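You operate a simulated robot arm through the tools that you are given. There is no shell and no other tool. Be economical: measure what you need, move in short steps, check, and stop when the job is done.

Carry out the task below with a simulated robot arm. There is one attempt and no reset: what you move stays moved.

JOB
Fit the cup from the shelf over the door on the empty seat and close the elevator.
Fine: pawl in first; bolt tight, door shut, both door nuts tight.

The check looks at the end state, three seconds after you hand in, the way a careful person would. Anything else that was tipped, shoved, dropped, spilled or broken makes it a failure.

ROBOT AND FRAMES
A 7-joint arm with a two-finger gripper on a trunk, on a base that drives. Base frame: it is fixed to the floor where the robot stands at the start and does not move with it; the origin is under the middle of the robot, x ahead of it, y to its left, z up. Lengths are in m, angles in rad, forces in N, time in s.
With the tool pointing down near the work surface it reaches from about 0.16 to 0.5 m from the robot's upright axis, wherever it stands. Its first joint turns from -2.897 to 2.897 rad. Places, roughly: base bearing grease cup [0.5, 0.4, 0.3]; base flap latch [0.4, -0.2, 0.3]; blue bolt seat [0.6, 0.1, 1.1]; blue cup bolt [0.7, 0.1, 1.3]; blue tension wheel [0.5, 0.3, 0.3]; blue wheel lock nut [0.5, 0.1, 0.3]; drawer nut [0.3, -0.4, 0.3]; elevator crank [0.5, 0.2, 0.8]; elevator door [0.5, 0.4, 1.3]; gear oil knob [0.6, 0.2, 0.9]; green cup bolt [0.7, 0.1, 0.9]; grid nut [0.5, -0.5, 1]; lower door nut [0.4, 0.5, 1.2]; orange cup bolt [0.7, 0.1, 0.6]; orange tension wheel [0.4, -0.1, 0.3]; orange wheel lock nut [0.4, 0, 0.3]. Payload 2.94 kg.
The tool frame sits at the grasp point between the pads (the TCP): z along the fingers, y along the line on which they close. The tips reach 0.03 m beyond it. Largest opening 0.138 m; the body of the gripper starts 0.109 m behind the TCP.
Orientation is that of the tool frame in the base frame, as [roll, pitch, yaw] about the fixed x, y, z axes, in that order (R = Rz(yaw) Ry(pitch) Rx(roll)). With the fingers straight down and closing along the base's y, the tool's x points along the base's -x, its y along +y and its z along -z.

CONTROLS
- The arm moves only by the tool move_arm. Its arguments are lists of equal length, an entry for each row: "fingers": the closure, from 0 (fully open) to 1 (shut); "translation": the shift along the tool's x, y, z in units of 50 mm (1.0 is 50 mm), a list of three; "rotation": the turn, a rotation vector about the tool's x, y, z in units of 6 degrees (1.0 is 6 degrees), a list of three. In form: {"fingers": [fingers, ...], "translation": [[tx, ty, tz], ...], "rotation": [[wx, wy, wz], ...]}. A call has 1 to 10 rows; each row shifts and turns the commanded pose from where the row before left it, along the tool's axes as they then stand. A call with a number of a shift or a turn outside -1 to 1 is refused whole. Each row takes 0.2 s and may step no farther than 0.05 m and 0.15 rad from the row before; otherwise, or with a gripper value out of range, the whole call is refused. Where a pose cannot be reached the arm comes as near as it can. A force on the tool above 40 N (or 10 N above the force at the start of the call, whichever is more), or a blocked arm, ends the call early, and 0.2 s more pass. Each finger halts on what it meets, pressing with about 31 N; the grip force reading is that of the motor and also rises with nothing between the fingers. The clock runs only during rows and for 0.2 s after the last one: add rows that do not move to give the fingers time. It gives the time, the measured TCP pose, the force on the tool (base axes), the opening and the grip force at its end, in the units of the frame above (readings bear some noise), with the torque about the TCP (base axes, N m) and any sound that the robot's microphone picked up.
- Cameras (640 x 400 px; columns grow to the right, rows downward): "scene" is now at [-0.0049, 0.0949, 1.5911]; the picture's right is [-0.56, -0.83, 0.00], its down [-0.44, 0.30, -0.85] and it looks along [0.70, -0.47, -0.53] (base axes); focal length 214 px, centre (320, 200). "wrist" rides on the gripper at [0.071, 0.019, -0.146] in the tool frame; the picture's right is [-0.26, 0.97, 0.00], its down [-0.85, -0.23, -0.48] and it looks along [-0.46, -0.12, 0.88] (tool axes); focal length 280 px, centre (320, 200). There is no depth. A picture from a camera that has moved, and an enlarged one, comes with that camera's place and axes in the base frame and with its lens. The place of the scene camera against the robot may be out by one fixed shift of up to 0.012 m in any direction.
- get_image(camera): a new picture of that camera. It takes no simulated time.
- lift_body(by): slides the trunk up (or, below 0, down) by that many m; the arm and the scene camera ride with it, the base frame stays. It gives what a move gives, with no picture.
- drive_base(legs): drives the robot by 1 to 6 legs, each [ahead, left, turn to the left] in m, m and rad, along the robot's own axes; the way and the turn of a leg run together, so that a leg with both is an arc; at most 1.5 m and 3.142 rad a leg. The arm and the cameras ride along, it lands a little off, and it stops where it bumps. It gives what a move gives.
- aim_head(pan, tilt): turns the head with the scene camera to pan (to the left, within 1.501 rad either way) and tilt (down, from -0.506 to 1.204), counted from straight ahead of the robot. It gives what a move gives.
- inspect(camera, box): a new picture of the part [left, top, right, bottom] of that camera's present view, enlarged. It takes no simulated time.
- close_job(): hands the job in; it is judged then, once.

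Work in short steps. Places have to be worked out from the pictures, the camera data and where the tool is seen: move nearer, look again, correct. Check each grasp and each placing, and mend what went wrong. You have 120 turns and 98 pictures in all, those below and enlarged ones among them. Open the gripper and draw the arm clear of the work before you hand the job in, unless the task says otherwise.

The tools are called after "Request:" as name(argument=value, ...) on one line, values as JSON. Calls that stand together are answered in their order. move_arm: Moves the arm, as the interface text tells. Its arguments: {"type":"object","properties":{"fingers":{"type":"array","items":{"type":"number"}},"translation":{"type":"array","items":{"type":"array","items":{"type":"number"}}},"rotation":{"type":"array","items":{"type":"array","items":{"type":"number"}}}},"required":["fingers","translation","rotation"]} The other tools are called the same way: lift_body (by) slides the trunk up or down; drive_base (legs) drives the base; aim_head (pan, tilt) turns the head that bears the scene camera; get_image (camera) takes a picture; inspect (camera, box) takes an enlarged picture of a part of a camera's view; close_job () hands the job in.

At the start:

```text
t: 0.0
tool_pos: [0.3851, 0.1927, 0.9999]
ee_rot: [3.141, 0.0, 3.141]
force: [-0.5, -0.2, 0.2]
ft_torque: [-0.02, 0.01, 0.01]
opening: 0.1383
gripper_force: 0.1
trunk travel left (down, up): [-0.425, 0.029]
robot x, y, heading: [-0.0009, 0.0014, -0.001]
head pan, tilt: [-0.593, 0.56]
```

scene: 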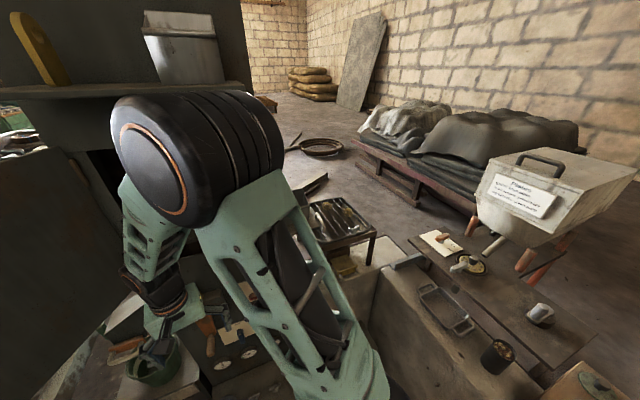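
wrist: 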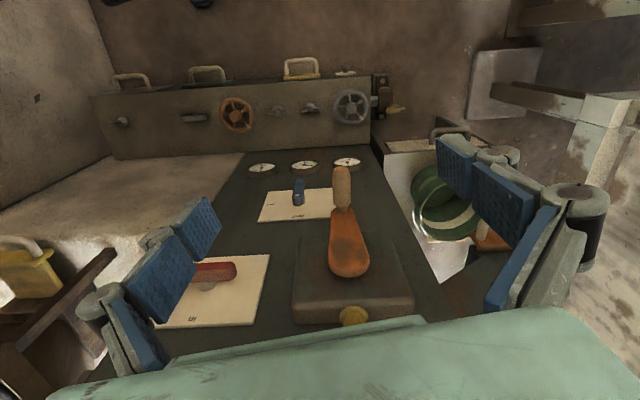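

The scene is complex; I first look toward the elevator ahead and the shelf.

Request:
aim_head(pan=0.1, tilt=0.3)

Request:
get_image(camera="scene")

Request:
aim_head(pan=0.8, tilt=0.3)

Request:
get_image(camera="scene")

```text
t: 1.1
tool_pos: [0.3851, 0.1939, 0.9997]
ee_rot: [-3.141, 0.0, 3.141]
force: [0.4, 0.0, -0.8]
ft_torque: [0.04, -0.01, -0.03]
opening: 0.1379
gripper_force: 0.1
trunk travel left (down, up): [-0.425, 0.029]
robot x, y, heading: [0.0029, 0.0021, -0.001]
head pan, tilt: [0.099, 0.3]
```

```text
95 pictures are left
camera scene: at [0.0138, 0.1542, 1.615], right [0.1, -1.0, 0.0], down [-0.29, -0.03, -0.96], along [0.95, 0.09, -0.3], focal length 214 px, centre (320, 200)
```

scene: 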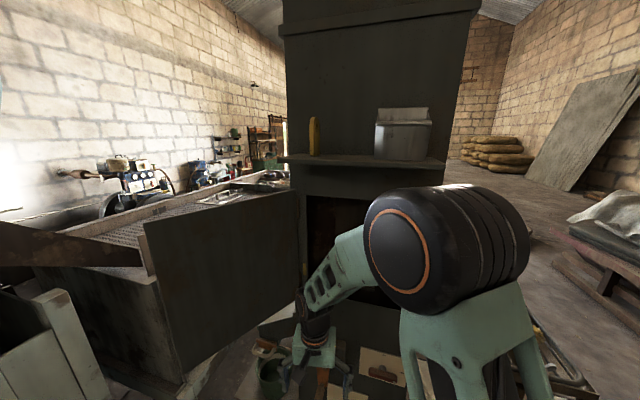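

```text
t: 2.1
tool_pos: [0.3853, 0.1931, 1.0011]
ee_rot: [-3.141, -0.001, 3.14]
force: [-0.2, -0.8, 0.2]
ft_torque: [0.02, 0.0, 0.03]
opening: 0.1381
gripper_force: 0.1
trunk travel left (down, up): [-0.425, 0.029]
robot x, y, heading: [0.0053, -0.0, -0.001]
head pan, tilt: [0.799, 0.3]
```

```text
94 pictures are left
camera scene: at [-0.0139, 0.2119, 1.615], right [0.72, -0.7, 0.0], down [-0.21, -0.21, -0.96], along [0.67, 0.68, -0.3], focal length 214 px, centre (320, 200)
```

scene: 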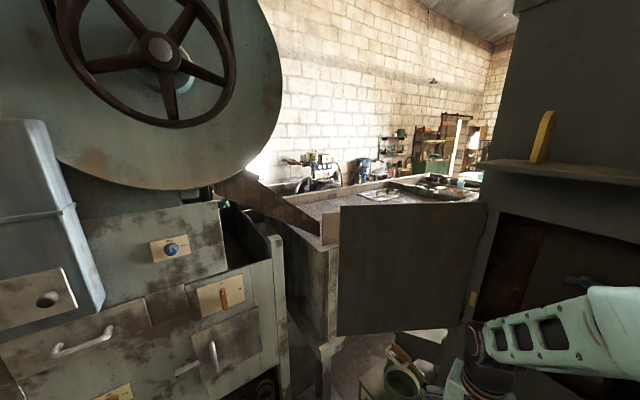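

The cup stands on the shelf above the opening, with the door swung open to the left. I look closer at parts: shelf, opening, and the panel under the wrist.

Request:
aim_head(pan=0.15, tilt=0.45)

Request:
inspect(camera="scene", box=[240, 40, 480, 190])

Request:
inspect(camera="wrist", box=[220, 130, 420, 330])

```text
t: 3.2
tool_pos: [0.3853, 0.1931, 0.9998]
ee_rot: [3.141, -0.001, 3.14]
force: [0.6, -0.8, 0.9]
ft_torque: [0.04, 0.0, 0.0]
opening: 0.138
gripper_force: 0.1
trunk travel left (down, up): [-0.425, 0.029]
robot x, y, heading: [0.0012, 0.0, 0.004]
head pan, tilt: [0.15, 0.45]
```

```text
2.67 times, centred on (360, 115) of scene
camera zoom: at [0.0118, 0.1588, 1.6011], right [0.15, -0.99, 0.0], down [-0.43, -0.07, -0.9], along [0.89, 0.14, -0.44], focal length 572 px, centre (213, 427)
```

zoom: 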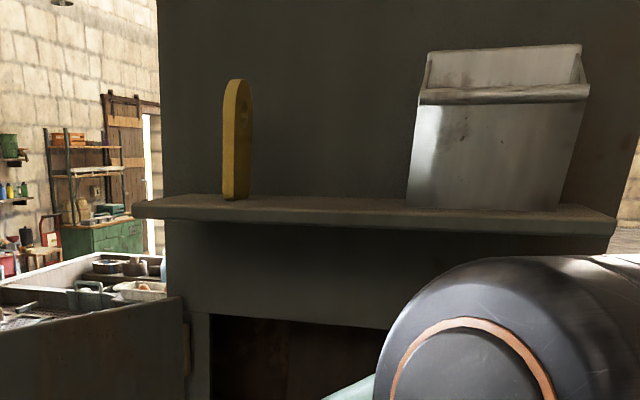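

```text
2.00 times, centred on (320, 230) of wrist
camera zoom: at [0.3137, 0.2112, 1.1459], right [0.26, 0.97, 0.0], down [0.85, -0.23, 0.48], along [0.46, -0.12, -0.88], focal length 561 px, centre (320, 140)
```

zoom: 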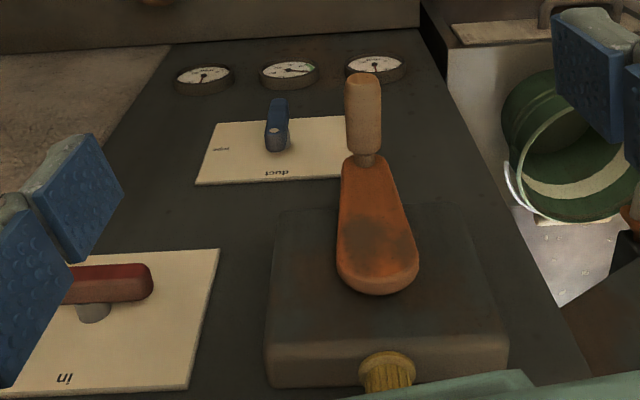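

The crank, with its gear box, is below the opening; the yellow tab on the shelf may be the pawl or something else. I tilt the wrist up to look into the opening with its camera.

Request:
move_arm(fingers=[0, 0, 0, 0, 0, 0, 0, 0], translation=[[0.5, 0, 0], [0.5, 0, 0], [0.5, 0, 0], [0, 0, 0], [0, 0, 0], [0, 0, 0], [0, 0, 0], [0, 0, 0]], rotation=[[0, -1, 0], [0, -1, 0], [0, -1, 0], [0, -1, 0], [0, -1, 0], [0, -1, 0], [0, -1, 0], [0, -1, 0]])

Request:
get_image(camera="wrist")

Request:
get_image(camera="scene")

```text
t: 5.0
tool_pos: [0.3448, 0.2433, 0.9955]
ee_rot: [-3.14, 0.841, 3.141]
force: [0.1, 0.5, 0.7]
ft_torque: [0.04, 0.01, 0.01]
opening: 0.1377
gripper_force: 0.1
out of reach, approached as far as the arm can: row 4, 5, 6, 7, 8
trunk travel left (down, up): [-0.425, 0.029]
robot x, y, heading: [-0.002, 0.0013, -0.002]
head pan, tilt: [0.15, 0.45]
```

```text
91 pictures are left
camera wrist: at [0.1872, 0.262, 1.0398], right [0.18, 0.97, 0.19], down [0.21, -0.23, 0.95], along [0.96, -0.13, -0.25], focal length 280 px, centre (320, 200)
```

wrist: 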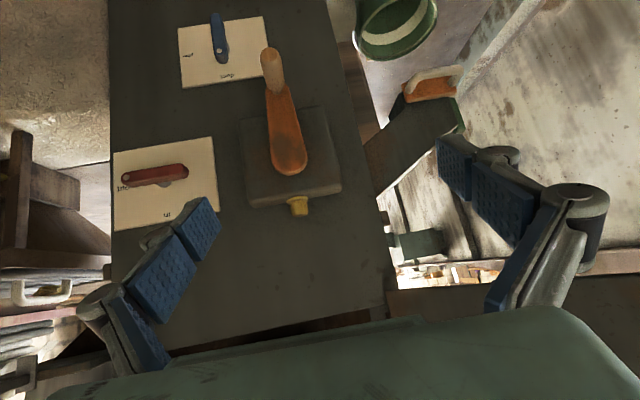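

```text
90 pictures are left
camera scene: at [0.0116, 0.1592, 1.6011], right [0.15, -0.99, 0.0], down [-0.43, -0.07, -0.9], along [0.89, 0.13, -0.44], focal length 214 px, centre (320, 200)
```

scene: 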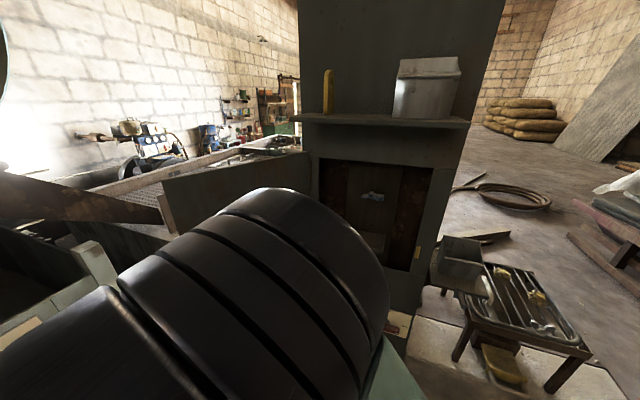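

The arm moved out of the view of the opening. I enlarge the opening, and the front panel in the wrist view.

Request:
inspect(camera="scene", box=[290, 140, 450, 280])

Request:
inspect(camera="wrist", box=[100, 0, 360, 240])

```text
2.86 times, centred on (370, 210) of scene
camera zoom: at [0.0116, 0.1592, 1.6011], right [0.15, -0.99, 0.0], down [-0.43, -0.07, -0.9], along [0.89, 0.13, -0.44], focal length 613 px, centre (177, 171)
```

zoom: 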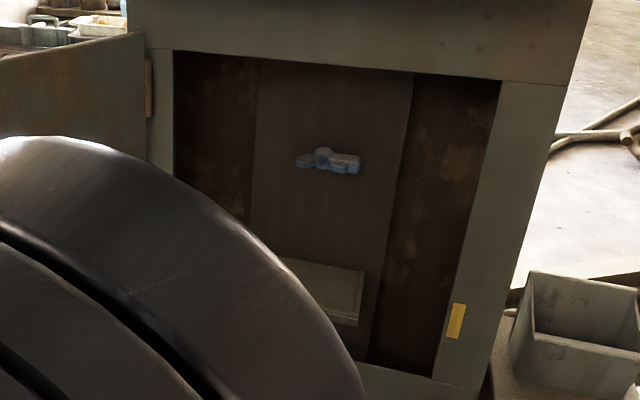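

```text
1.67 times, centred on (230, 120) of wrist
camera zoom: at [0.1872, 0.262, 1.0398], right [0.18, 0.97, 0.19], down [0.21, -0.23, 0.95], along [0.96, -0.13, -0.25], focal length 467 px, centre (470, 333)
```

zoom: 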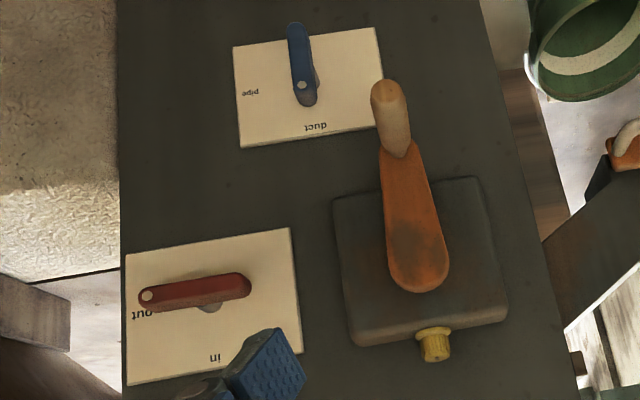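

The red lever labelled in/out on the front panel is evidently the pawl (now at "out"); the blue bolt sits in the opening at about z 1.3, the cup on the shelf at z≈1.56. I turn the wrist round (camera on top) to be able to see and to reach forward.

Request:
move_arm(fingers=[0, 0, 0, 0, 0, 0, 0, 0, 0, 0], translation=[[0, 0, 0], [0, 0, 0], [0, 0, 0], [0, 0, 0], [0, 0, 0], [0, 0, 0], [0, 0, 0], [0, 0, 0], [0, 0, 0], [0, 0, 0]], rotation=[[0, 1, 0], [0, 1, 0], [0, 1, 0], [0, 1, 0], [0, 1, 0], [0, 1, 0], [0, 1, 0], [0, 1, 0], [0, 0, 1], [0, 0, 1]])

Request:
move_arm(fingers=[0, 0, 0, 0, 0, 0, 0, 0, 0, 0], translation=[[0, 0, 0], [0, 0, 0], [0, 0, 0], [0, 0, 0], [0, 0, 0], [0, 0, 0], [0, 0, 0], [0, 0, 0], [0, 0, 0], [0, 0, 0]], rotation=[[0, 0, 1], [0, 0, 1], [0, 0, 1], [0, 0, 1], [0, 0, 1], [0, 0, 1], [0, 0, 1], [0, 0, 1], [0, 0, 1], [0, 0, 1]])

Request:
move_arm(fingers=[0, 0, 0, 0, 0, 0, 0, 0, 0, 0], translation=[[0, 0, 0], [0, 0, 0], [0, 0, 0], [0, 0, 0], [0, 0, 0], [0, 0, 0], [0, 0, 0], [0, 0, 0], [0, 0, 0], [0, 0, 0]], rotation=[[0, 0, 1], [0, 0, 1], [0, 0, 1], [0, 0, 1], [0, 0, 1], [0, 0, 1], [0, 0, 1], [0, 0, 1], [0, 0, 1], [0, 0, 1]])

```text
t: 7.2
tool_pos: [0.3432, 0.2431, 0.9941]
ee_rot: [-3.141, -0.003, 2.93]
force: [0.5, 0.1, -0.2]
ft_torque: [-0.01, -0.05, 0.01]
opening: 0.138
gripper_force: 0.1
trunk travel left (down, up): [-0.425, 0.029]
robot x, y, heading: [-0.0018, -0.0017, -0.004]
head pan, tilt: [0.15, 0.45]
```

```text
t: 9.4
tool_pos: [0.3442, 0.2439, 0.9955]
ee_rot: [3.141, 0.0, 1.883]
force: [0.3, -0.3, 0.1]
ft_torque: [-0.03, -0.01, -0.01]
opening: 0.1379
gripper_force: 0.1
trunk travel left (down, up): [-0.425, 0.029]
robot x, y, heading: [-0.0015, 0.0015, -0.003]
head pan, tilt: [0.15, 0.45]
```

```text
t: 11.6
tool_pos: [0.3445, 0.2425, 0.9945]
ee_rot: [3.141, 0.0, 0.834]
force: [-0.1, 0.9, 0.3]
ft_torque: [0.02, 0.0, 0.0]
opening: 0.138
gripper_force: 0.0
trunk travel left (down, up): [-0.425, 0.029]
robot x, y, heading: [-0.0003, 0.0039, -0.002]
head pan, tilt: [0.15, 0.45]
```

Continuing: finish the turn and raise the tool while pitching it forward.

Request:
move_arm(fingers=[0, 0, 0, 0, 0, 0, 0, 0, 0, 0], translation=[[0, 0, -1], [0, 0, -1], [0, 0, -1], [0, 0, -1], [0, 0, 0], [0, 0, 0], [0, 0, 0], [0, 0, 0], [0, 0, 0], [0, 0, 0]], rotation=[[0, 0, 1], [0, 0, 1], [0, 0, 1], [0, 0, 1], [0, 0, 1], [0, 0, 1], [0, 0, 1], [0, 0, 1], [0, 1, 0], [0, 1, 0]])

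Request:
move_arm(fingers=[0, 0, 0, 0, 0, 0, 0, 0, 0, 0], translation=[[0, 0, 0], [0, 0, 0], [0, 0, 0], [0, 0, 0], [0, 0, 0], [0, 0, 0], [0, 0, 0], [0, 0, 0], [0, 0, 0], [0, 0, 0]], rotation=[[0, 1, 0], [0, 1, 0], [0, 1, 0], [0, 1, 0], [0, 1, 0], [0, 1, 0], [0, 1, 0], [0, 1, 0], [0, 1, 0], [0, 1, 0]])

Request:
get_image(camera="wrist")

```text
t: 12.9
tool_pos: [0.3591, 0.2207, 1.2218]
ee_rot: [-2.926, 0.012, 0.224]
force: [0.1, -0.3, -0.2]
ft_torque: [0.06, 0.0, 0.01]
opening: 0.1379
gripper_force: 0.0
trunk travel left (down, up): [-0.425, 0.029]
robot x, y, heading: [-0.0011, -0.0035, 0.002]
head pan, tilt: [0.15, 0.45]
stopped in row 6: the arm was blocked; the commanded pose is now the measured one
```

```text
t: 13.5
tool_pos: [0.3922, 0.1634, 1.2288]
ee_rot: [-2.705, -0.09, 0.003]
force: [0.6, -0.2, 0.1]
ft_torque: [0.02, -0.02, 0.0]
opening: 0.138
gripper_force: 0.1
trunk travel left (down, up): [-0.425, 0.029]
robot x, y, heading: [0.0028, -0.0018, -0.002]
head pan, tilt: [0.15, 0.45]
stopped in row 2: the arm was blocked; the commanded pose is now the measured one
```

```text
87 pictures are left
camera wrist: at [0.4519, 0.0841, 1.3589], right [-0.22, -0.88, -0.43], down [-0.89, 0.0, 0.45], along [-0.39, 0.48, -0.78], focal length 280 px, centre (320, 200)
```

wrist: 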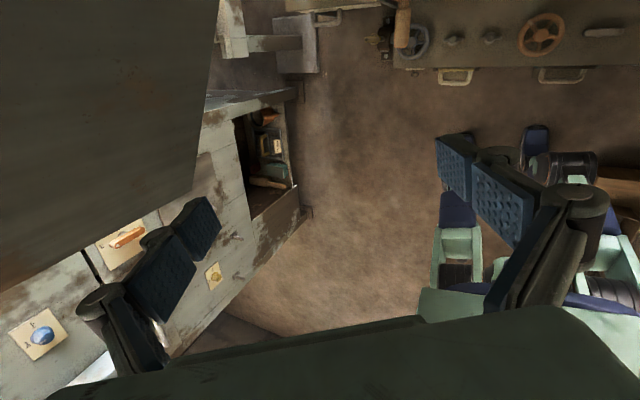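

The arm blocks here because it is folded too tight; working with the tool pointing forward needs more distance. I back the robot off by 0.2 m (floor behind looks free) and then look.

Request:
drive_base(legs=[[-0.2, 0, 0]])

Request:
get_image(camera="scene")

```text
t: 15.2
tool_pos: [0.1965, 0.1785, 1.2298]
ee_rot: [-2.707, -0.091, 0.002]
force: [0.7, 0.0, 1.2]
ft_torque: [0.02, 0.02, 0.01]
opening: 0.1381
gripper_force: 0.0
trunk travel left (down, up): [-0.425, 0.029]
robot x, y, heading: [-0.1992, 0.0156, -0.003]
head pan, tilt: [0.15, 0.45]
stopped in leg 1: the robot was blocked; the commanded pose is now the measured one
```

```text
86 pictures are left
camera scene: at [-0.1834, 0.1479, 1.6095], right [-0.13, -0.99, 0.0], down [-0.35, 0.05, -0.94], along [0.93, -0.12, -0.35], focal length 214 px, centre (320, 200)
```

scene: 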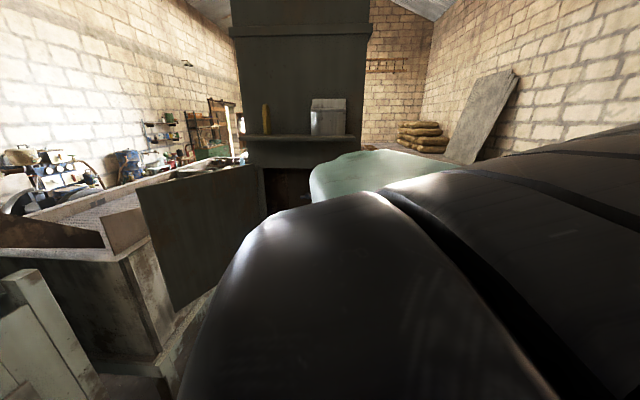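

The elbow seems to be pressing against the head. I extend the tool forward and down to relieve that.

Request:
move_arm(fingers=[0, 0, 0, 0, 0, 0], translation=[[0.6, 0, 0.4], [0.6, 0, 0.4], [0.6, 0, 0.4], [0.6, 0, 0.4], [0.6, 0, 0], [0.6, 0, 0]], rotation=[[0, 0, -1], [0, 0, -1], [0, 0, -1], [0, 0, -1], [0, 0, -1], [0, 0, -1]])

Request:
get_image(camera="scene")

```text
t: 16.6
tool_pos: [0.3702, 0.2554, 1.1907]
ee_rot: [-2.832, -0.323, 0.603]
force: [0.2, -0.6, 0.2]
ft_torque: [0.0, 0.01, 0.03]
opening: 0.138
gripper_force: 0.0
trunk travel left (down, up): [-0.425, 0.029]
robot x, y, heading: [-0.1979, 0.0158, -0.001]
head pan, tilt: [0.15, 0.45]
```

```text
85 pictures are left
camera scene: at [-0.1845, 0.1743, 1.6011], right [0.15, -0.99, 0.0], down [-0.43, -0.07, -0.9], along [0.89, 0.14, -0.44], focal length 214 px, centre (320, 200)
```

scene: 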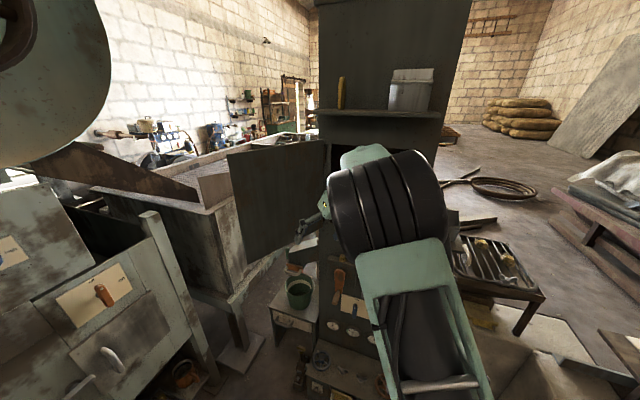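

The head is free again. Now I pitch the tool to point forward (combined x/y turn computed from the present orientation).

Request:
move_arm(fingers=[0, 0, 0, 0, 0, 0], translation=[[0.2, 0.3, 0], [0.2, 0.3, 0], [0.2, 0.3, 0], [0.2, 0.1, 0], [0.2, 0.1, 0.1], [0.2, 0, 0.1]], rotation=[[-0.74, 0.93, 0], [-0.74, 0.93, 0], [-0.74, 0.93, 0], [-0.74, 0.93, 0], [-0.74, 0.93, 0], [-0.74, 0.93, 0]])

Request:
move_arm(fingers=[0, 0, 0, 0, 0, 0], translation=[[0, 0, 0], [0, 0, 0], [0, 0, 0], [0, 0, 0], [0, 0, 0], [0, 0, 0]], rotation=[[-0.74, 0.93, 0], [-0.74, 0.93, 0], [-0.74, 0.93, 0], [-0.74, 0.93, 0], [-0.74, 0.93, 0], [-0.74, 0.93, 0]])

Request:
get_image(camera="wrist")

```text
t: 18.0
tool_pos: [0.4509, 0.2426, 1.2046]
ee_rot: [3.007, -0.902, 0.541]
force: [-0.1, -0.1, 0.9]
ft_torque: [0.01, -0.01, 0.03]
opening: 0.1383
gripper_force: 0.0
trunk travel left (down, up): [-0.425, 0.029]
robot x, y, heading: [-0.1995, 0.0125, -0.002]
head pan, tilt: [0.15, 0.45]
```

```text
t: 19.4
tool_pos: [0.453, 0.2423, 1.1929]
ee_rot: [1.839, -1.322, 1.333]
force: [-0.7, -0.6, -0.1]
ft_torque: [-0.02, 0.0, -0.01]
opening: 0.138
gripper_force: 0.1
out of reach, approached as far as the arm can: row 1
trunk travel left (down, up): [-0.425, 0.029]
robot x, y, heading: [-0.1959, 0.0147, -0.001]
head pan, tilt: [0.15, 0.45]
```

```text
84 pictures are left
camera wrist: at [0.3113, 0.2375, 1.2756], right [0.02, -1.0, -0.02], down [-0.53, 0.01, -0.85], along [0.85, 0.03, -0.53], focal length 280 px, centre (320, 200)
```

wrist: 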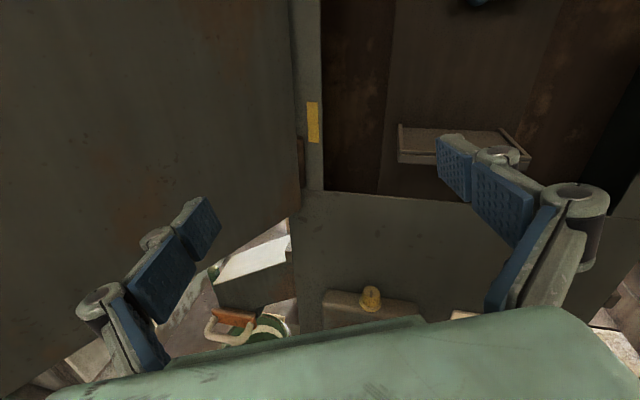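

Forward-pointing pose achieved with an upright camera view. I see the ledge inside the opening and the oil knob. I raise the tool 0.15 m to look at the bolt.

Request:
move_arm(fingers=[0, 0, 0, 0, 0], translation=[[0.8, 0.2, 0], [0.8, 0.2, 0], [0.8, 0.2, 0], [0.8, 0.2, 0], [0, 0, 0]], rotation=[[0, 0, 0], [0, 0, 0], [0, 0, 0], [0, 0, 0], [0, 0, 0]])

Request:
get_image(camera="wrist")

Request:
get_image(camera="scene")

```text
t: 20.6
tool_pos: [0.4644, 0.243, 1.3582]
ee_rot: [1.845, -1.323, 1.327]
force: [0.1, -0.6, 0.0]
ft_torque: [-0.02, 0.03, -0.01]
opening: 0.1381
gripper_force: 0.1
trunk travel left (down, up): [-0.425, 0.029]
robot x, y, heading: [-0.1937, 0.0184, 0.002]
head pan, tilt: [0.15, 0.45]
```

```text
83 pictures are left
camera wrist: at [0.3235, 0.2371, 1.4411], right [0.02, -1.0, -0.02], down [-0.53, 0.01, -0.85], along [0.84, 0.03, -0.53], focal length 280 px, centre (320, 200)
```

wrist: 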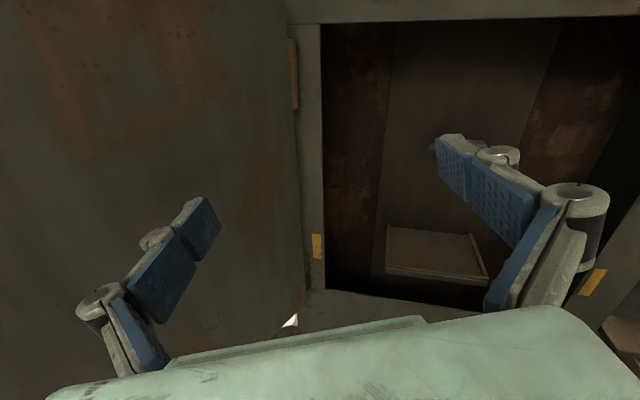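

```text
82 pictures are left
camera scene: at [-0.1851, 0.1743, 1.6011], right [0.15, -0.99, 0.0], down [-0.43, -0.07, -0.9], along [0.89, 0.14, -0.44], focal length 214 px, centre (320, 200)
```

scene: 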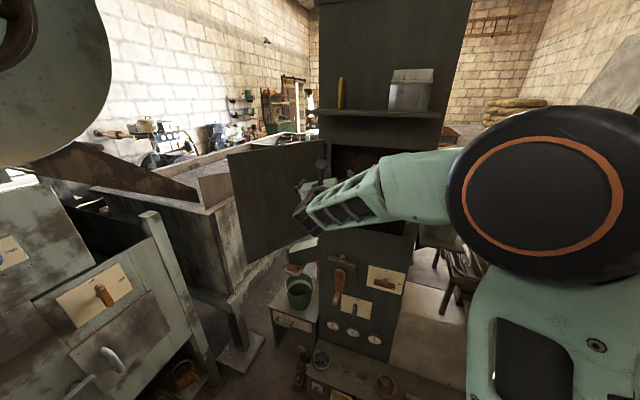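

The scene view now shows the panel upright. I enlarge the panel and cup.

Request:
inspect(camera="scene", box=[310, 230, 430, 350])

Request:
inspect(camera="scene", box=[300, 50, 460, 160])

```text
3.33 times, centred on (370, 290) of scene
camera zoom: at [-0.1851, 0.1743, 1.6011], right [0.15, -0.99, 0.0], down [-0.43, -0.07, -0.9], along [0.89, 0.14, -0.44], focal length 715 px, centre (153, -100)
```

zoom: 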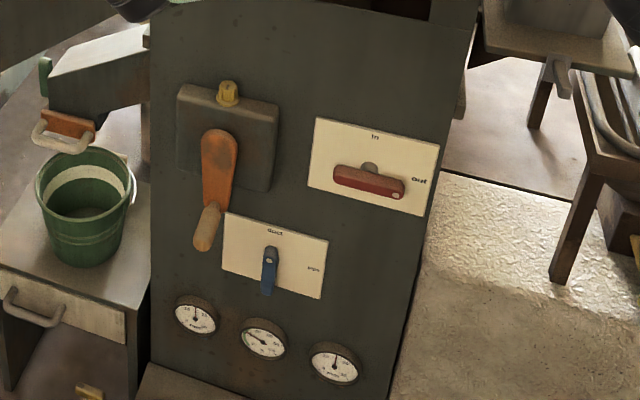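

```text
3.64 times, centred on (380, 105) of scene
camera zoom: at [-0.1851, 0.1743, 1.6011], right [0.15, -0.99, 0.0], down [-0.43, -0.07, -0.9], along [0.89, 0.14, -0.44], focal length 780 px, centre (102, 546)
```

zoom: 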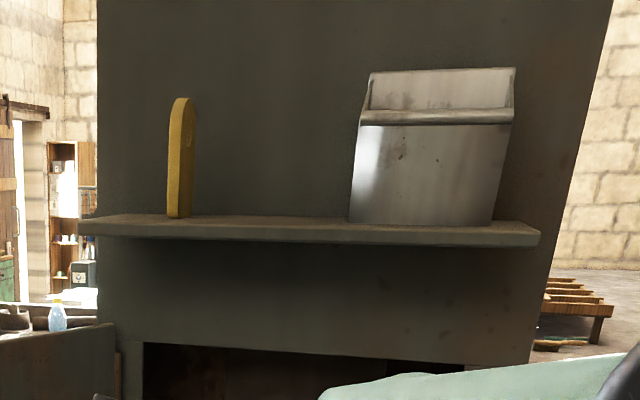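

The red lever's pointer (dot) faces "out"; "in" is up. By triangulation the cup's seat ledge is at x≈0.61–0.69, y 0.01–0.16, z≈1.14. I shift right to see the bolt between the fingers.

Request:
move_arm(fingers=[0, 0, 0, 0], translation=[[-0.2, 0.9, 0], [-0.2, 0.9, 0], [-0.2, 0.9, 0], [0, 0.2, 0]], rotation=[[0, 0, 0], [0, 0, 0], [0, 0, 0], [0, 0, 0]])

Request:
get_image(camera="wrist")

```text
t: 21.6
tool_pos: [0.4686, 0.0961, 1.362]
ee_rot: [1.845, -1.322, 1.328]
force: [0.2, -0.2, 0.4]
ft_torque: [0.03, 0.0, 0.02]
opening: 0.1382
gripper_force: 0.0
trunk travel left (down, up): [-0.425, 0.029]
robot x, y, heading: [-0.2003, 0.0139, 0.004]
head pan, tilt: [0.15, 0.45]
```

```text
79 pictures are left
camera wrist: at [0.3262, 0.0897, 1.4458], right [0.02, -1.0, -0.02], down [-0.53, 0.01, -0.85], along [0.85, 0.03, -0.53], focal length 280 px, centre (320, 200)
```

wrist: 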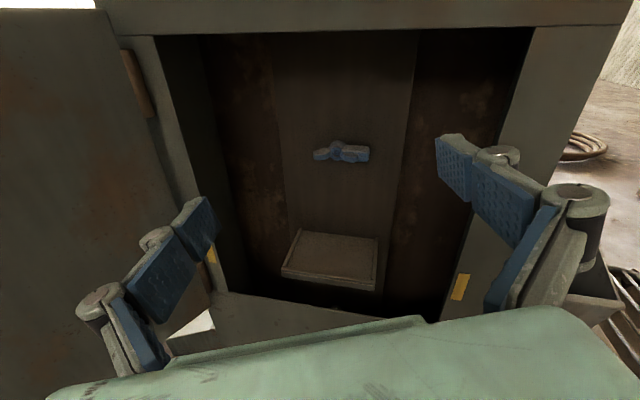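

Request:
inspect(camera="wrist", box=[240, 90, 440, 310])

```text
1.82 times, centred on (340, 200) of wrist
camera zoom: at [0.3262, 0.0897, 1.4458], right [0.02, -1.0, -0.02], down [-0.53, 0.01, -0.85], along [0.85, 0.03, -0.53], focal length 510 px, centre (284, 200)
```

zoom: 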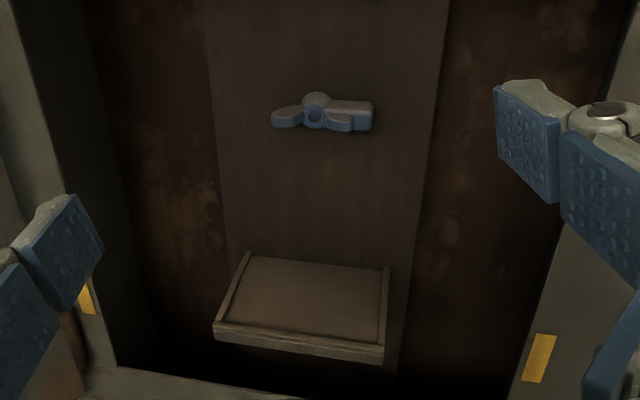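

The bolt has a wing and a tongue pointing right; clockwise turning should bring it down over the cup's back. First the pawl: I back up a bit, shift to y≈-0.01 and roll the wrist -90°, then lower.

Request:
move_arm(fingers=[0, 0, 0, 0, 0, 0, 0, 0, 0, 0], translation=[[0, 0, -0.7], [-0.1, 0.7, -0.7], [-0.1, 0.7, 0], [-0.1, 0.7, 0], [0, 0, 0], [0, 0, 0], [0, 0, 0], [0, 0, 0], [0, 0, 0], [0, 0, 0]], rotation=[[0, 0, 0], [0, 0, 0], [0, 0, 0], [0, 0, -1], [0, 0, -1], [0, 0, -1], [0, 0, -1], [0, 0, -1], [0, 0, -1], [0, 0, -1]])

Request:
move_arm(fingers=[0, 0, 0, 0, 0, 0, 0, 0, 0, 0], translation=[[0, 0, 0], [0, 0, 0], [0, 0, 0], [0, 0, 0], [0, 0, 0], [0, 0, 0], [0, 0, 0], [0, 0, 0], [0, 0, 0], [0, 0, 0]], rotation=[[0, 0, -1], [0, 0, -1], [0, 0, -1], [0, 0, -1], [0, 0, -1], [0, 0, -1], [0, 0, 0], [0, 0, 0], [0, 0, 0], [0, 0, 0]])

Request:
get_image(camera="scene")

```text
t: 23.8
tool_pos: [0.4057, -0.0114, 1.36]
ee_rot: [1.686, -0.592, 1.527]
force: [1.1, -0.4, 0.3]
ft_torque: [-0.02, 0.01, -0.02]
opening: 0.1381
gripper_force: 0.0
trunk travel left (down, up): [-0.425, 0.029]
robot x, y, heading: [-0.1943, 0.0139, 0.007]
head pan, tilt: [0.15, 0.45]
```

```text
t: 26.0
tool_pos: [0.4051, -0.012, 1.3682]
ee_rot: [1.658, 0.031, 1.596]
force: [1.0, -0.1, -0.2]
ft_torque: [0.0, 0.0, -0.01]
opening: 0.1377
gripper_force: 0.1
trunk travel left (down, up): [-0.425, 0.029]
robot x, y, heading: [-0.1968, 0.0133, 0.001]
head pan, tilt: [0.15, 0.45]
```

```text
77 pictures are left
camera scene: at [-0.1879, 0.1783, 1.5928], right [0.2, -0.98, 0.0], down [-0.51, -0.1, -0.86], along [0.84, 0.17, -0.52], focal length 214 px, centre (320, 200)
```

scene: 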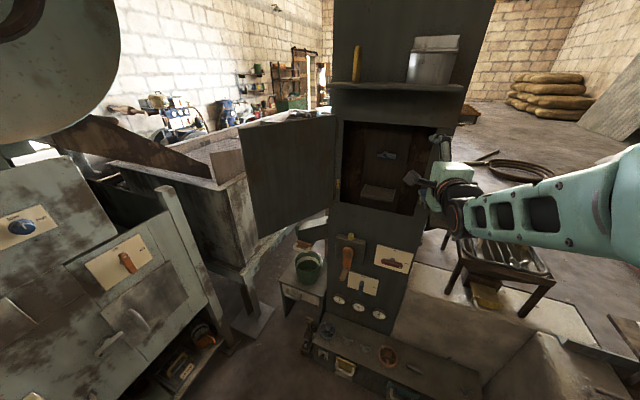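

The tool is now forward with its closing axis vertical, clear of everything. I lower the trunk 0.35 m.

Request:
lift_body(by=-0.35)

Request:
get_image(camera="wrist")

Request:
get_image(camera="scene")

```text
t: 29.4
tool_pos: [0.4023, -0.0123, 1.0204]
ee_rot: [1.65, 0.031, 1.594]
force: [0.7, -0.4, -0.2]
ft_torque: [-0.01, -0.02, -0.01]
opening: 0.138
gripper_force: 0.0
trunk travel left (down, up): [-0.075, 0.379]
robot x, y, heading: [-0.2007, 0.0148, 0.004]
head pan, tilt: [0.15, 0.45]
```

```text
76 pictures are left
camera wrist: at [0.2566, 0.0551, 1.0492], right [0.08, -0.23, 0.97], down [-0.47, -0.87, -0.16], along [0.88, -0.44, -0.18], focal length 280 px, centre (320, 200)
```

wrist: 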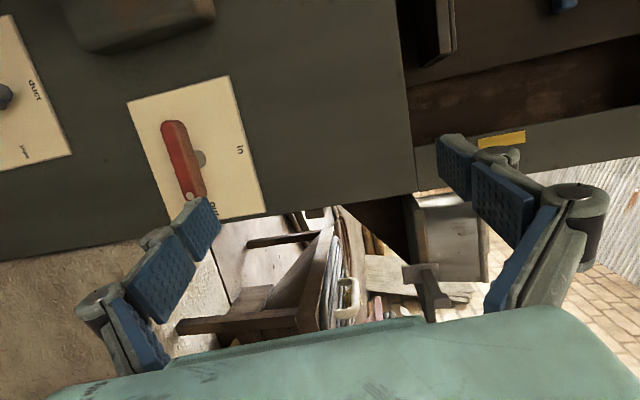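

```text
75 pictures are left
camera scene: at [-0.1876, 0.1794, 1.2446], right [0.21, -0.98, 0.0], down [-0.49, -0.1, -0.87], along [0.85, 0.18, -0.5], focal length 214 px, centre (320, 200)
```

scene: 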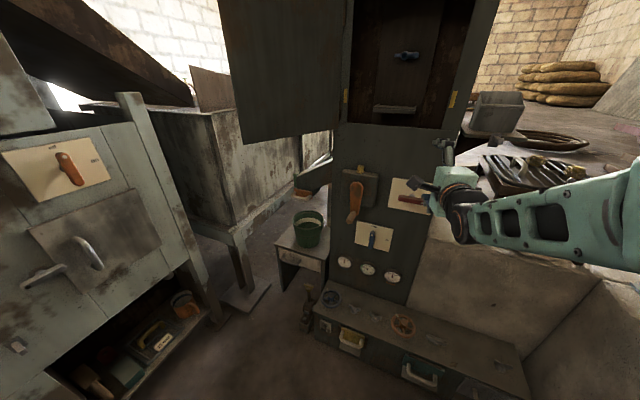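

The lever is estimated at (0.53, -0.01, 0.86). I go down to that height, partly closing the fingers, then look again.

Request:
move_arm(fingers=[0.4, 0.4, 0.4, 0.4, 0.4, 0.4], translation=[[0, -0.65, 0], [0, -0.65, 0], [0, -0.65, 0], [0, -0.65, 0], [0, -0.6, 0], [0, 0, 0]], rotation=[[0, 0, 0], [0, 0, 0], [0, 0, 0], [0, 0, 0], [0, 0, 0], [0, 0, 0]])

Request:
get_image(camera="wrist")

Request:
inspect(camera="scene", box=[320, 140, 480, 260])

```text
t: 30.8
tool_pos: [0.391, -0.0184, 0.8689]
ee_rot: [1.634, 0.032, 1.595]
force: [0.2, 0.3, -0.6]
ft_torque: [-0.01, 0.0, -0.02]
opening: 0.0828
gripper_force: 0.0
trunk travel left (down, up): [-0.075, 0.379]
robot x, y, heading: [-0.1964, 0.0214, 0.002]
head pan, tilt: [0.15, 0.45]
```

```text
74 pictures are left
camera wrist: at [0.2432, 0.0497, 0.8954], right [0.07, -0.23, 0.97], down [-0.47, -0.87, -0.17], along [0.88, -0.44, -0.17], focal length 280 px, centre (320, 200)
```

wrist: 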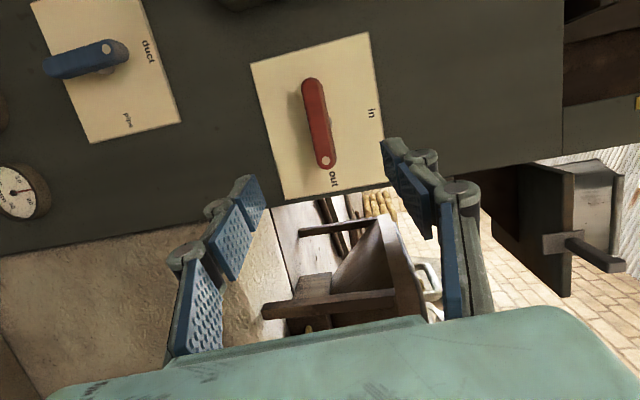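

```text
3.33 times, centred on (400, 200) of scene
camera zoom: at [-0.1852, 0.1743, 1.2511], right [0.15, -0.99, 0.0], down [-0.43, -0.07, -0.9], along [0.89, 0.14, -0.44], focal length 715 px, centre (53, 200)
```

zoom: 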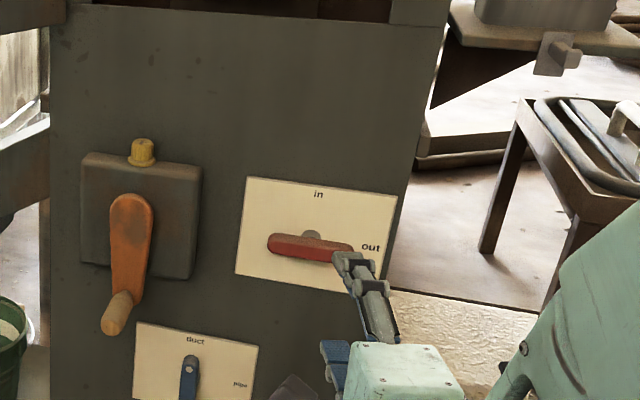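

The lever centre refines to (0.53, -0.01, 0.858), plate at x≈0.557. I advance so the pads straddle the lever's middle and look.

Request:
move_arm(fingers=[0.4, 0.4, 0.4, 0.4, 0.4], translation=[[0.1, -0.06, 0.7], [0, 0, 0.7], [0, 0, 0.6], [0, 0, 0.5], [0, 0, 0]], rotation=[[0, 0, 0], [0, 0, 0], [0, 0, 0], [0, 0, 0], [0, 0, 0]])

Request:
get_image(camera="wrist")

```text
t: 32.0
tool_pos: [0.515, -0.0107, 0.8566]
ee_rot: [1.638, 0.031, 1.595]
force: [-0.5, -0.1, -0.8]
ft_torque: [-0.01, 0.01, -0.02]
opening: 0.0831
gripper_force: 0.1
trunk travel left (down, up): [-0.075, 0.379]
robot x, y, heading: [-0.1974, 0.0188, -0.001]
head pan, tilt: [0.15, 0.45]
```

```text
72 pictures are left
camera wrist: at [0.3679, 0.0572, 0.884], right [0.07, -0.23, 0.97], down [-0.47, -0.87, -0.17], along [0.88, -0.44, -0.17], focal length 280 px, centre (320, 200)
```

wrist: 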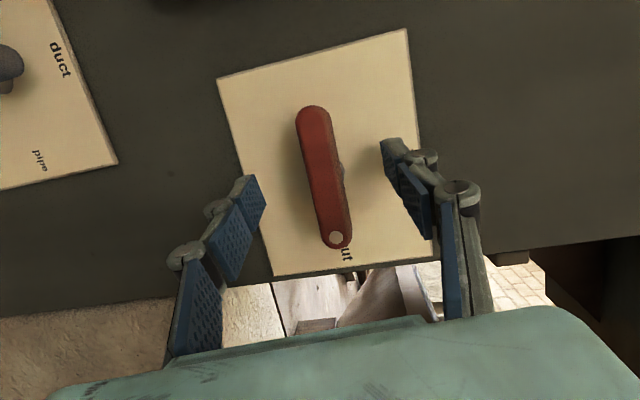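

The lever lies between the pads. I close on it.

Request:
move_arm(fingers=[0.7, 1, 1, 1], translation=[[0, 0, 0], [0, 0, 0], [0, 0, 0], [0, 0, 0]], rotation=[[0, 0, 0], [0, 0, 0], [0, 0, 0], [0, 0, 0]])

Request:
get_image(camera="wrist")

```text
t: 33.0
tool_pos: [0.5145, -0.0092, 0.8609]
ee_rot: [1.63, 0.032, 1.595]
force: [10.2, -0.5, 13.9]
ft_torque: [-0.08, -0.77, 0.11]
opening: 0.0218
gripper_force: 45.2
trunk travel left (down, up): [-0.075, 0.379]
robot x, y, heading: [-0.1966, 0.0115, -0.002]
head pan, tilt: [0.15, 0.45]
```

```text
71 pictures are left
camera wrist: at [0.3679, 0.0573, 0.8869], right [0.06, -0.23, 0.97], down [-0.47, -0.87, -0.17], along [0.88, -0.44, -0.16], focal length 280 px, centre (320, 200)
```

wrist: 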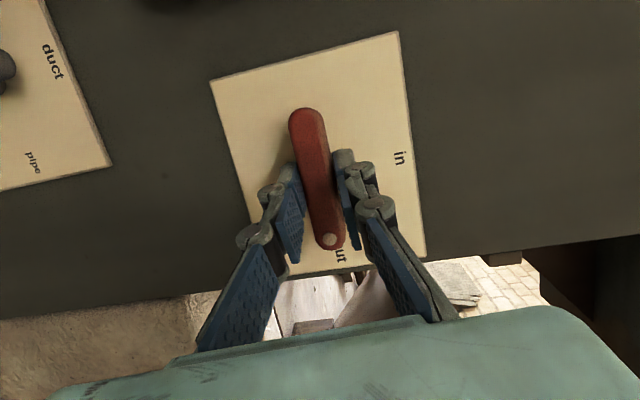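

Gripped near the hub. I turn counter-clockwise (tool -z) in steps, correcting the small vertical offset.

Request:
move_arm(fingers=[1, 1, 1, 1, 1, 1, 1, 1], translation=[[0, 0.07, 0], [0, 0, 0], [0, 0, 0], [0, 0, 0], [0, 0, 0], [0, 0, 0], [0, 0, 0], [0, 0, 0]], rotation=[[0, 0, -0.5], [0, 0, -1], [0, 0, -1], [0, 0, -1], [0, 0, -1], [0, 0, -1], [0, 0, -1], [0, 0, -1]])

Request:
get_image(camera="wrist")

```text
t: 34.8
tool_pos: [0.5149, -0.0111, 0.8603]
ee_rot: [1.673, 0.817, 1.664]
force: [2.2, -3.4, 6.1]
ft_torque: [0.34, 1.36, -0.07]
opening: 0.0223
gripper_force: 44.7
trunk travel left (down, up): [-0.075, 0.379]
robot x, y, heading: [-0.1952, 0.0165, 0.003]
head pan, tilt: [0.15, 0.45]
```

```text
70 pictures are left
camera wrist: at [0.3638, 0.0481, 0.8316], right [0.05, 0.53, 0.85], down [-0.43, -0.76, 0.49], along [0.9, -0.39, 0.19], focal length 280 px, centre (320, 200)
```

wrist: 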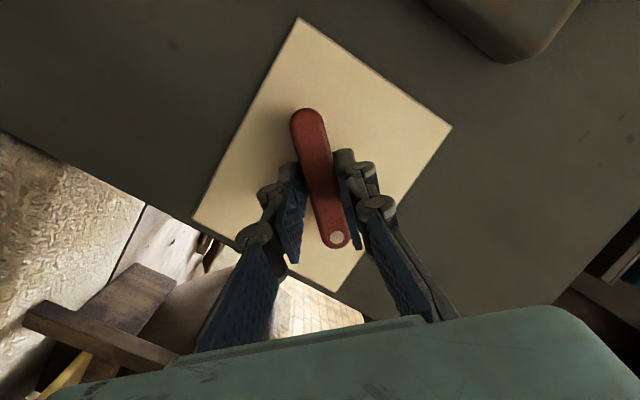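

The lever turns with the grip (45° so far, force low). I continue the remaining 45°.

Request:
move_arm(fingers=[1, 1, 1, 1, 1, 1, 1, 1], translation=[[0, 0, 0], [0, 0, 0], [0, 0, 0], [0, 0, 0], [0, 0, 0], [0, 0, 0], [0, 0, 0], [0, 0, 0]], rotation=[[0, 0, -1], [0, 0, -1], [0, 0, -1], [0, 0, -1], [0, 0, -1], [0, 0, -1], [0, 0, -1], [0, 0, -0.5]])

Request:
get_image(camera="wrist")

```text
t: 36.6
tool_pos: [0.5134, -0.0123, 0.8619]
ee_rot: [-2.701, 1.499, -2.675]
force: [-13.9, -9.4, 0.2]
ft_torque: [0.86, 0.84, -1.16]
opening: 0.0247
gripper_force: 44.8
trunk travel left (down, up): [-0.075, 0.379]
robot x, y, heading: [-0.1957, 0.0119, 0.001]
head pan, tilt: [0.15, 0.45]
```

```text
69 pictures are left
camera wrist: at [0.3627, 0.0019, 0.8004], right [0.0, 0.97, 0.23], down [-0.41, -0.21, 0.88], along [0.91, -0.09, 0.4], focal length 280 px, centre (320, 200)
```

wrist: 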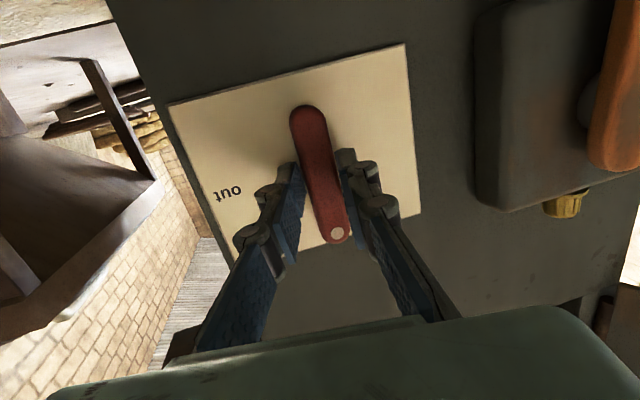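

Lever now points up to "in". I release, back off and check.

Request:
move_arm(fingers=[0.3, 0.3, 0.3, 0.3, 0.3, 0.3, 0.3], translation=[[0, 0, 0], [0, 0, 0], [0, 0, 0], [0, 0, -0.8], [0, 0, -0.8], [0, 0, -0.8], [0, 0, 0]], rotation=[[0, 0, 0], [0, 0, 0], [0, 0, 0], [0, 0, 0], [0, 0, 0], [0, 0, 0], [0, 0, 0]])

Request:
inspect(camera="scene", box=[320, 140, 480, 260])

Request:
get_image(camera="wrist")

```text
t: 38.2
tool_pos: [0.3935, -0.0134, 0.8686]
ee_rot: [-2.695, 1.497, -2.671]
force: [-0.4, 0.4, 0.1]
ft_torque: [0.04, -0.03, 0.01]
opening: 0.0966
gripper_force: 0.2
trunk travel left (down, up): [-0.075, 0.379]
robot x, y, heading: [-0.1941, 0.0154, 0.004]
head pan, tilt: [0.15, 0.45]
```

```text
3.33 times, centred on (400, 200) of scene
camera zoom: at [-0.1853, 0.1743, 1.2511], right [0.15, -0.99, 0.0], down [-0.43, -0.07, -0.9], along [0.89, 0.14, -0.44], focal length 715 px, centre (53, 200)
```

zoom: 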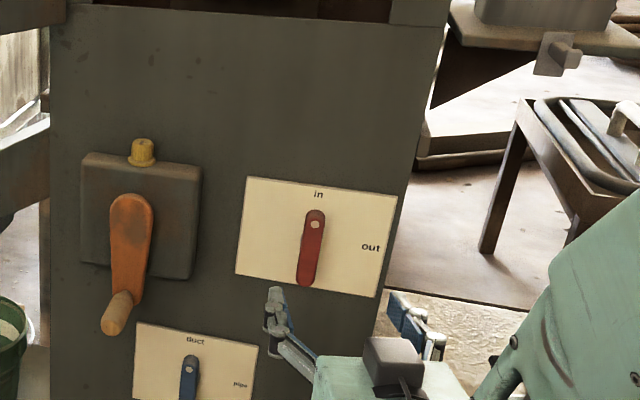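

```text
67 pictures are left
camera wrist: at [0.2432, -0.0004, 0.8072], right [-0.01, 0.97, 0.23], down [-0.41, -0.21, 0.89], along [0.91, -0.09, 0.4], focal length 280 px, centre (320, 200)
```

wrist: 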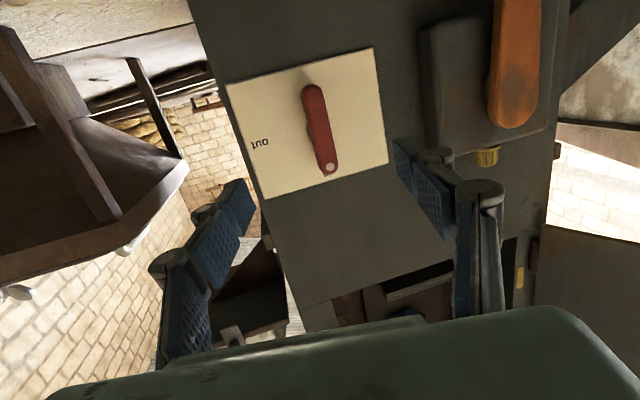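

Pawl is at "in". Now the cup: I raise the trunk fully and then roll the wrist 180° back to camera-up.

Request:
lift_body(by=0.379)

Request:
move_arm(fingers=[0, 0, 0, 0, 0, 0, 0, 0, 0, 0], translation=[[0, 0, 0], [0, 0, 0], [0, 0, 0], [0, 0, 0], [0, 0, 0], [0, 0, 0], [0, 0, 0], [0, 0, 0], [0, 0, 0], [0, 0, 0]], rotation=[[0, 0, 1], [0, 0, 1], [0, 0, 1], [0, 0, 1], [0, 0, 1], [0, 0, 1], [0, 0, 1], [0, 0, 1], [0, 0, 1], [0, 0, 1]])

Request:
move_arm(fingers=[0, 0, 0, 0, 0, 0, 0, 0, 0, 0], translation=[[0, 0, 0], [0, 0, 0], [0, 0, 0], [0, 0, 0], [0, 0, 0], [0, 0, 0], [0, 0, 0], [0, 0, 0], [0, 0, 0], [0, 0, 0]], rotation=[[0, 0, 1], [0, 0, 1], [0, 0, 1], [0, 0, 1], [0, 0, 1], [0, 0, 1], [0, 0, 1], [0, 0, 1], [0, 0, 1], [0, 0, 1]])

Request:
move_arm(fingers=[0, 0, 0, 0, 0, 0, 0, 0, 0, 0], translation=[[0, 0, 0], [0, 0, 0], [0, 0, 0], [0, 0, 0], [0, 0, 0], [0, 0, 0], [0, 0, 0], [0, 0, 0], [0, 0, 0], [0, 0, 0]], rotation=[[0, 0, 1], [0, 0, 1], [0, 0, 1], [0, 0, 1], [0, 0, 1], [0, 0, 1], [0, 0, 1], [0, 0, 1], [0, 0, 1], [0, 0, 1]])

```text
t: 41.9
tool_pos: [0.3945, -0.0127, 1.2461]
ee_rot: [-2.699, 1.495, -2.677]
force: [-0.5, 0.0, -0.2]
ft_torque: [0.01, -0.04, -0.01]
opening: 0.0967
gripper_force: 0.1
trunk travel left (down, up): [-0.454, 0.0]
robot x, y, heading: [-0.197, 0.0149, 0.004]
head pan, tilt: [0.15, 0.45]
```

```text
t: 44.1
tool_pos: [0.3956, -0.0129, 1.2467]
ee_rot: [1.65, 0.55, 1.635]
force: [-0.2, -0.3, 0.9]
ft_torque: [0.01, 0.01, 0.01]
opening: 0.1379
gripper_force: 0.1
trunk travel left (down, up): [-0.454, 0.0]
robot x, y, heading: [-0.1984, 0.0162, 0.004]
head pan, tilt: [0.15, 0.45]
```

```text
t: 46.3
tool_pos: [0.3946, -0.0136, 1.2463]
ee_rot: [1.649, -0.492, 1.557]
force: [0.2, -0.7, -0.6]
ft_torque: [0.0, -0.01, 0.01]
opening: 0.1381
gripper_force: 0.1
trunk travel left (down, up): [-0.454, 0.0]
robot x, y, heading: [-0.1988, 0.0178, 0.002]
head pan, tilt: [0.15, 0.45]
```

```text
t: 48.5
tool_pos: [0.3947, -0.0134, 1.2474]
ee_rot: [2.725, -1.5, 0.44]
force: [0.5, 0.6, -0.8]
ft_torque: [0.01, 0.04, 0.0]
opening: 0.138
gripper_force: 0.2
trunk travel left (down, up): [-0.454, 0.0]
robot x, y, heading: [-0.1977, 0.017, 0.006]
head pan, tilt: [0.15, 0.45]
```

Camera-up and level. Now I climb toward the cup's height at y≈0.03, in front of the shelf.

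Request:
move_arm(fingers=[0, 0, 0, 0, 0, 0, 0, 0], translation=[[0.9, -0.2, 0], [0.9, -0.2, 0], [0.9, -0.2, 0], [0.9, -0.2, 0], [0.9, 0, 0], [0.9, 0, 0], [0.9, 0, 0], [0.5, 0, 0]], rotation=[[0, 0, 0], [0, 0, 0], [0, 0, 0], [0, 0, 0], [0, 0, 0], [0, 0, 0], [0, 0, 0], [0, 0, 0]])

Request:
get_image(camera="wrist")

Request:
get_image(camera="scene")

```text
t: 50.1
tool_pos: [0.4131, 0.0352, 1.537]
ee_rot: [3.046, -1.473, 0.113]
force: [-2.9, -0.1, -7.0]
ft_torque: [0.53, 0.01, -0.27]
opening: 0.1384
gripper_force: 0.0
trunk travel left (down, up): [-0.454, 0.0]
robot x, y, heading: [-0.1958, 0.0172, 0.001]
head pan, tilt: [0.15, 0.45]
stopped in row 8: the force on the tool passed its limit at 66 N (the readings are from after the stop); the commanded pose is now the measured one
```

```text
66 pictures are left
camera wrist: at [0.2749, 0.0133, 1.6212], right [-0.01, -0.97, -0.25], down [-0.56, 0.21, -0.8], along [0.83, 0.13, -0.54], focal length 280 px, centre (320, 200)
```

wrist: 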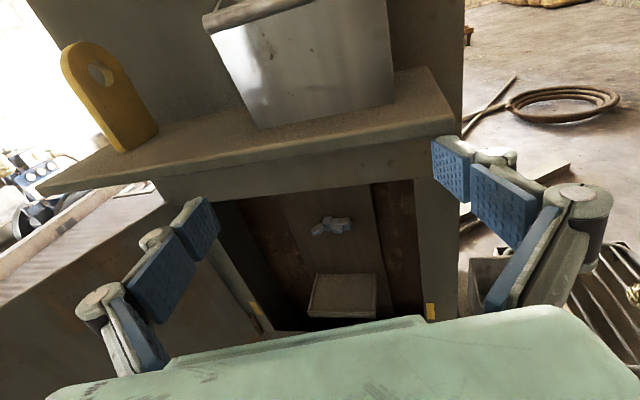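

```text
65 pictures are left
camera scene: at [-0.1855, 0.1746, 1.6298], right [0.15, -0.99, 0.0], down [-0.43, -0.07, -0.9], along [0.89, 0.14, -0.44], focal length 214 px, centre (320, 200)
```

scene: 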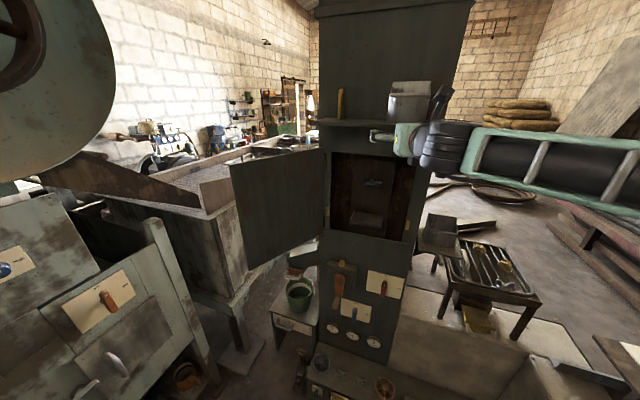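

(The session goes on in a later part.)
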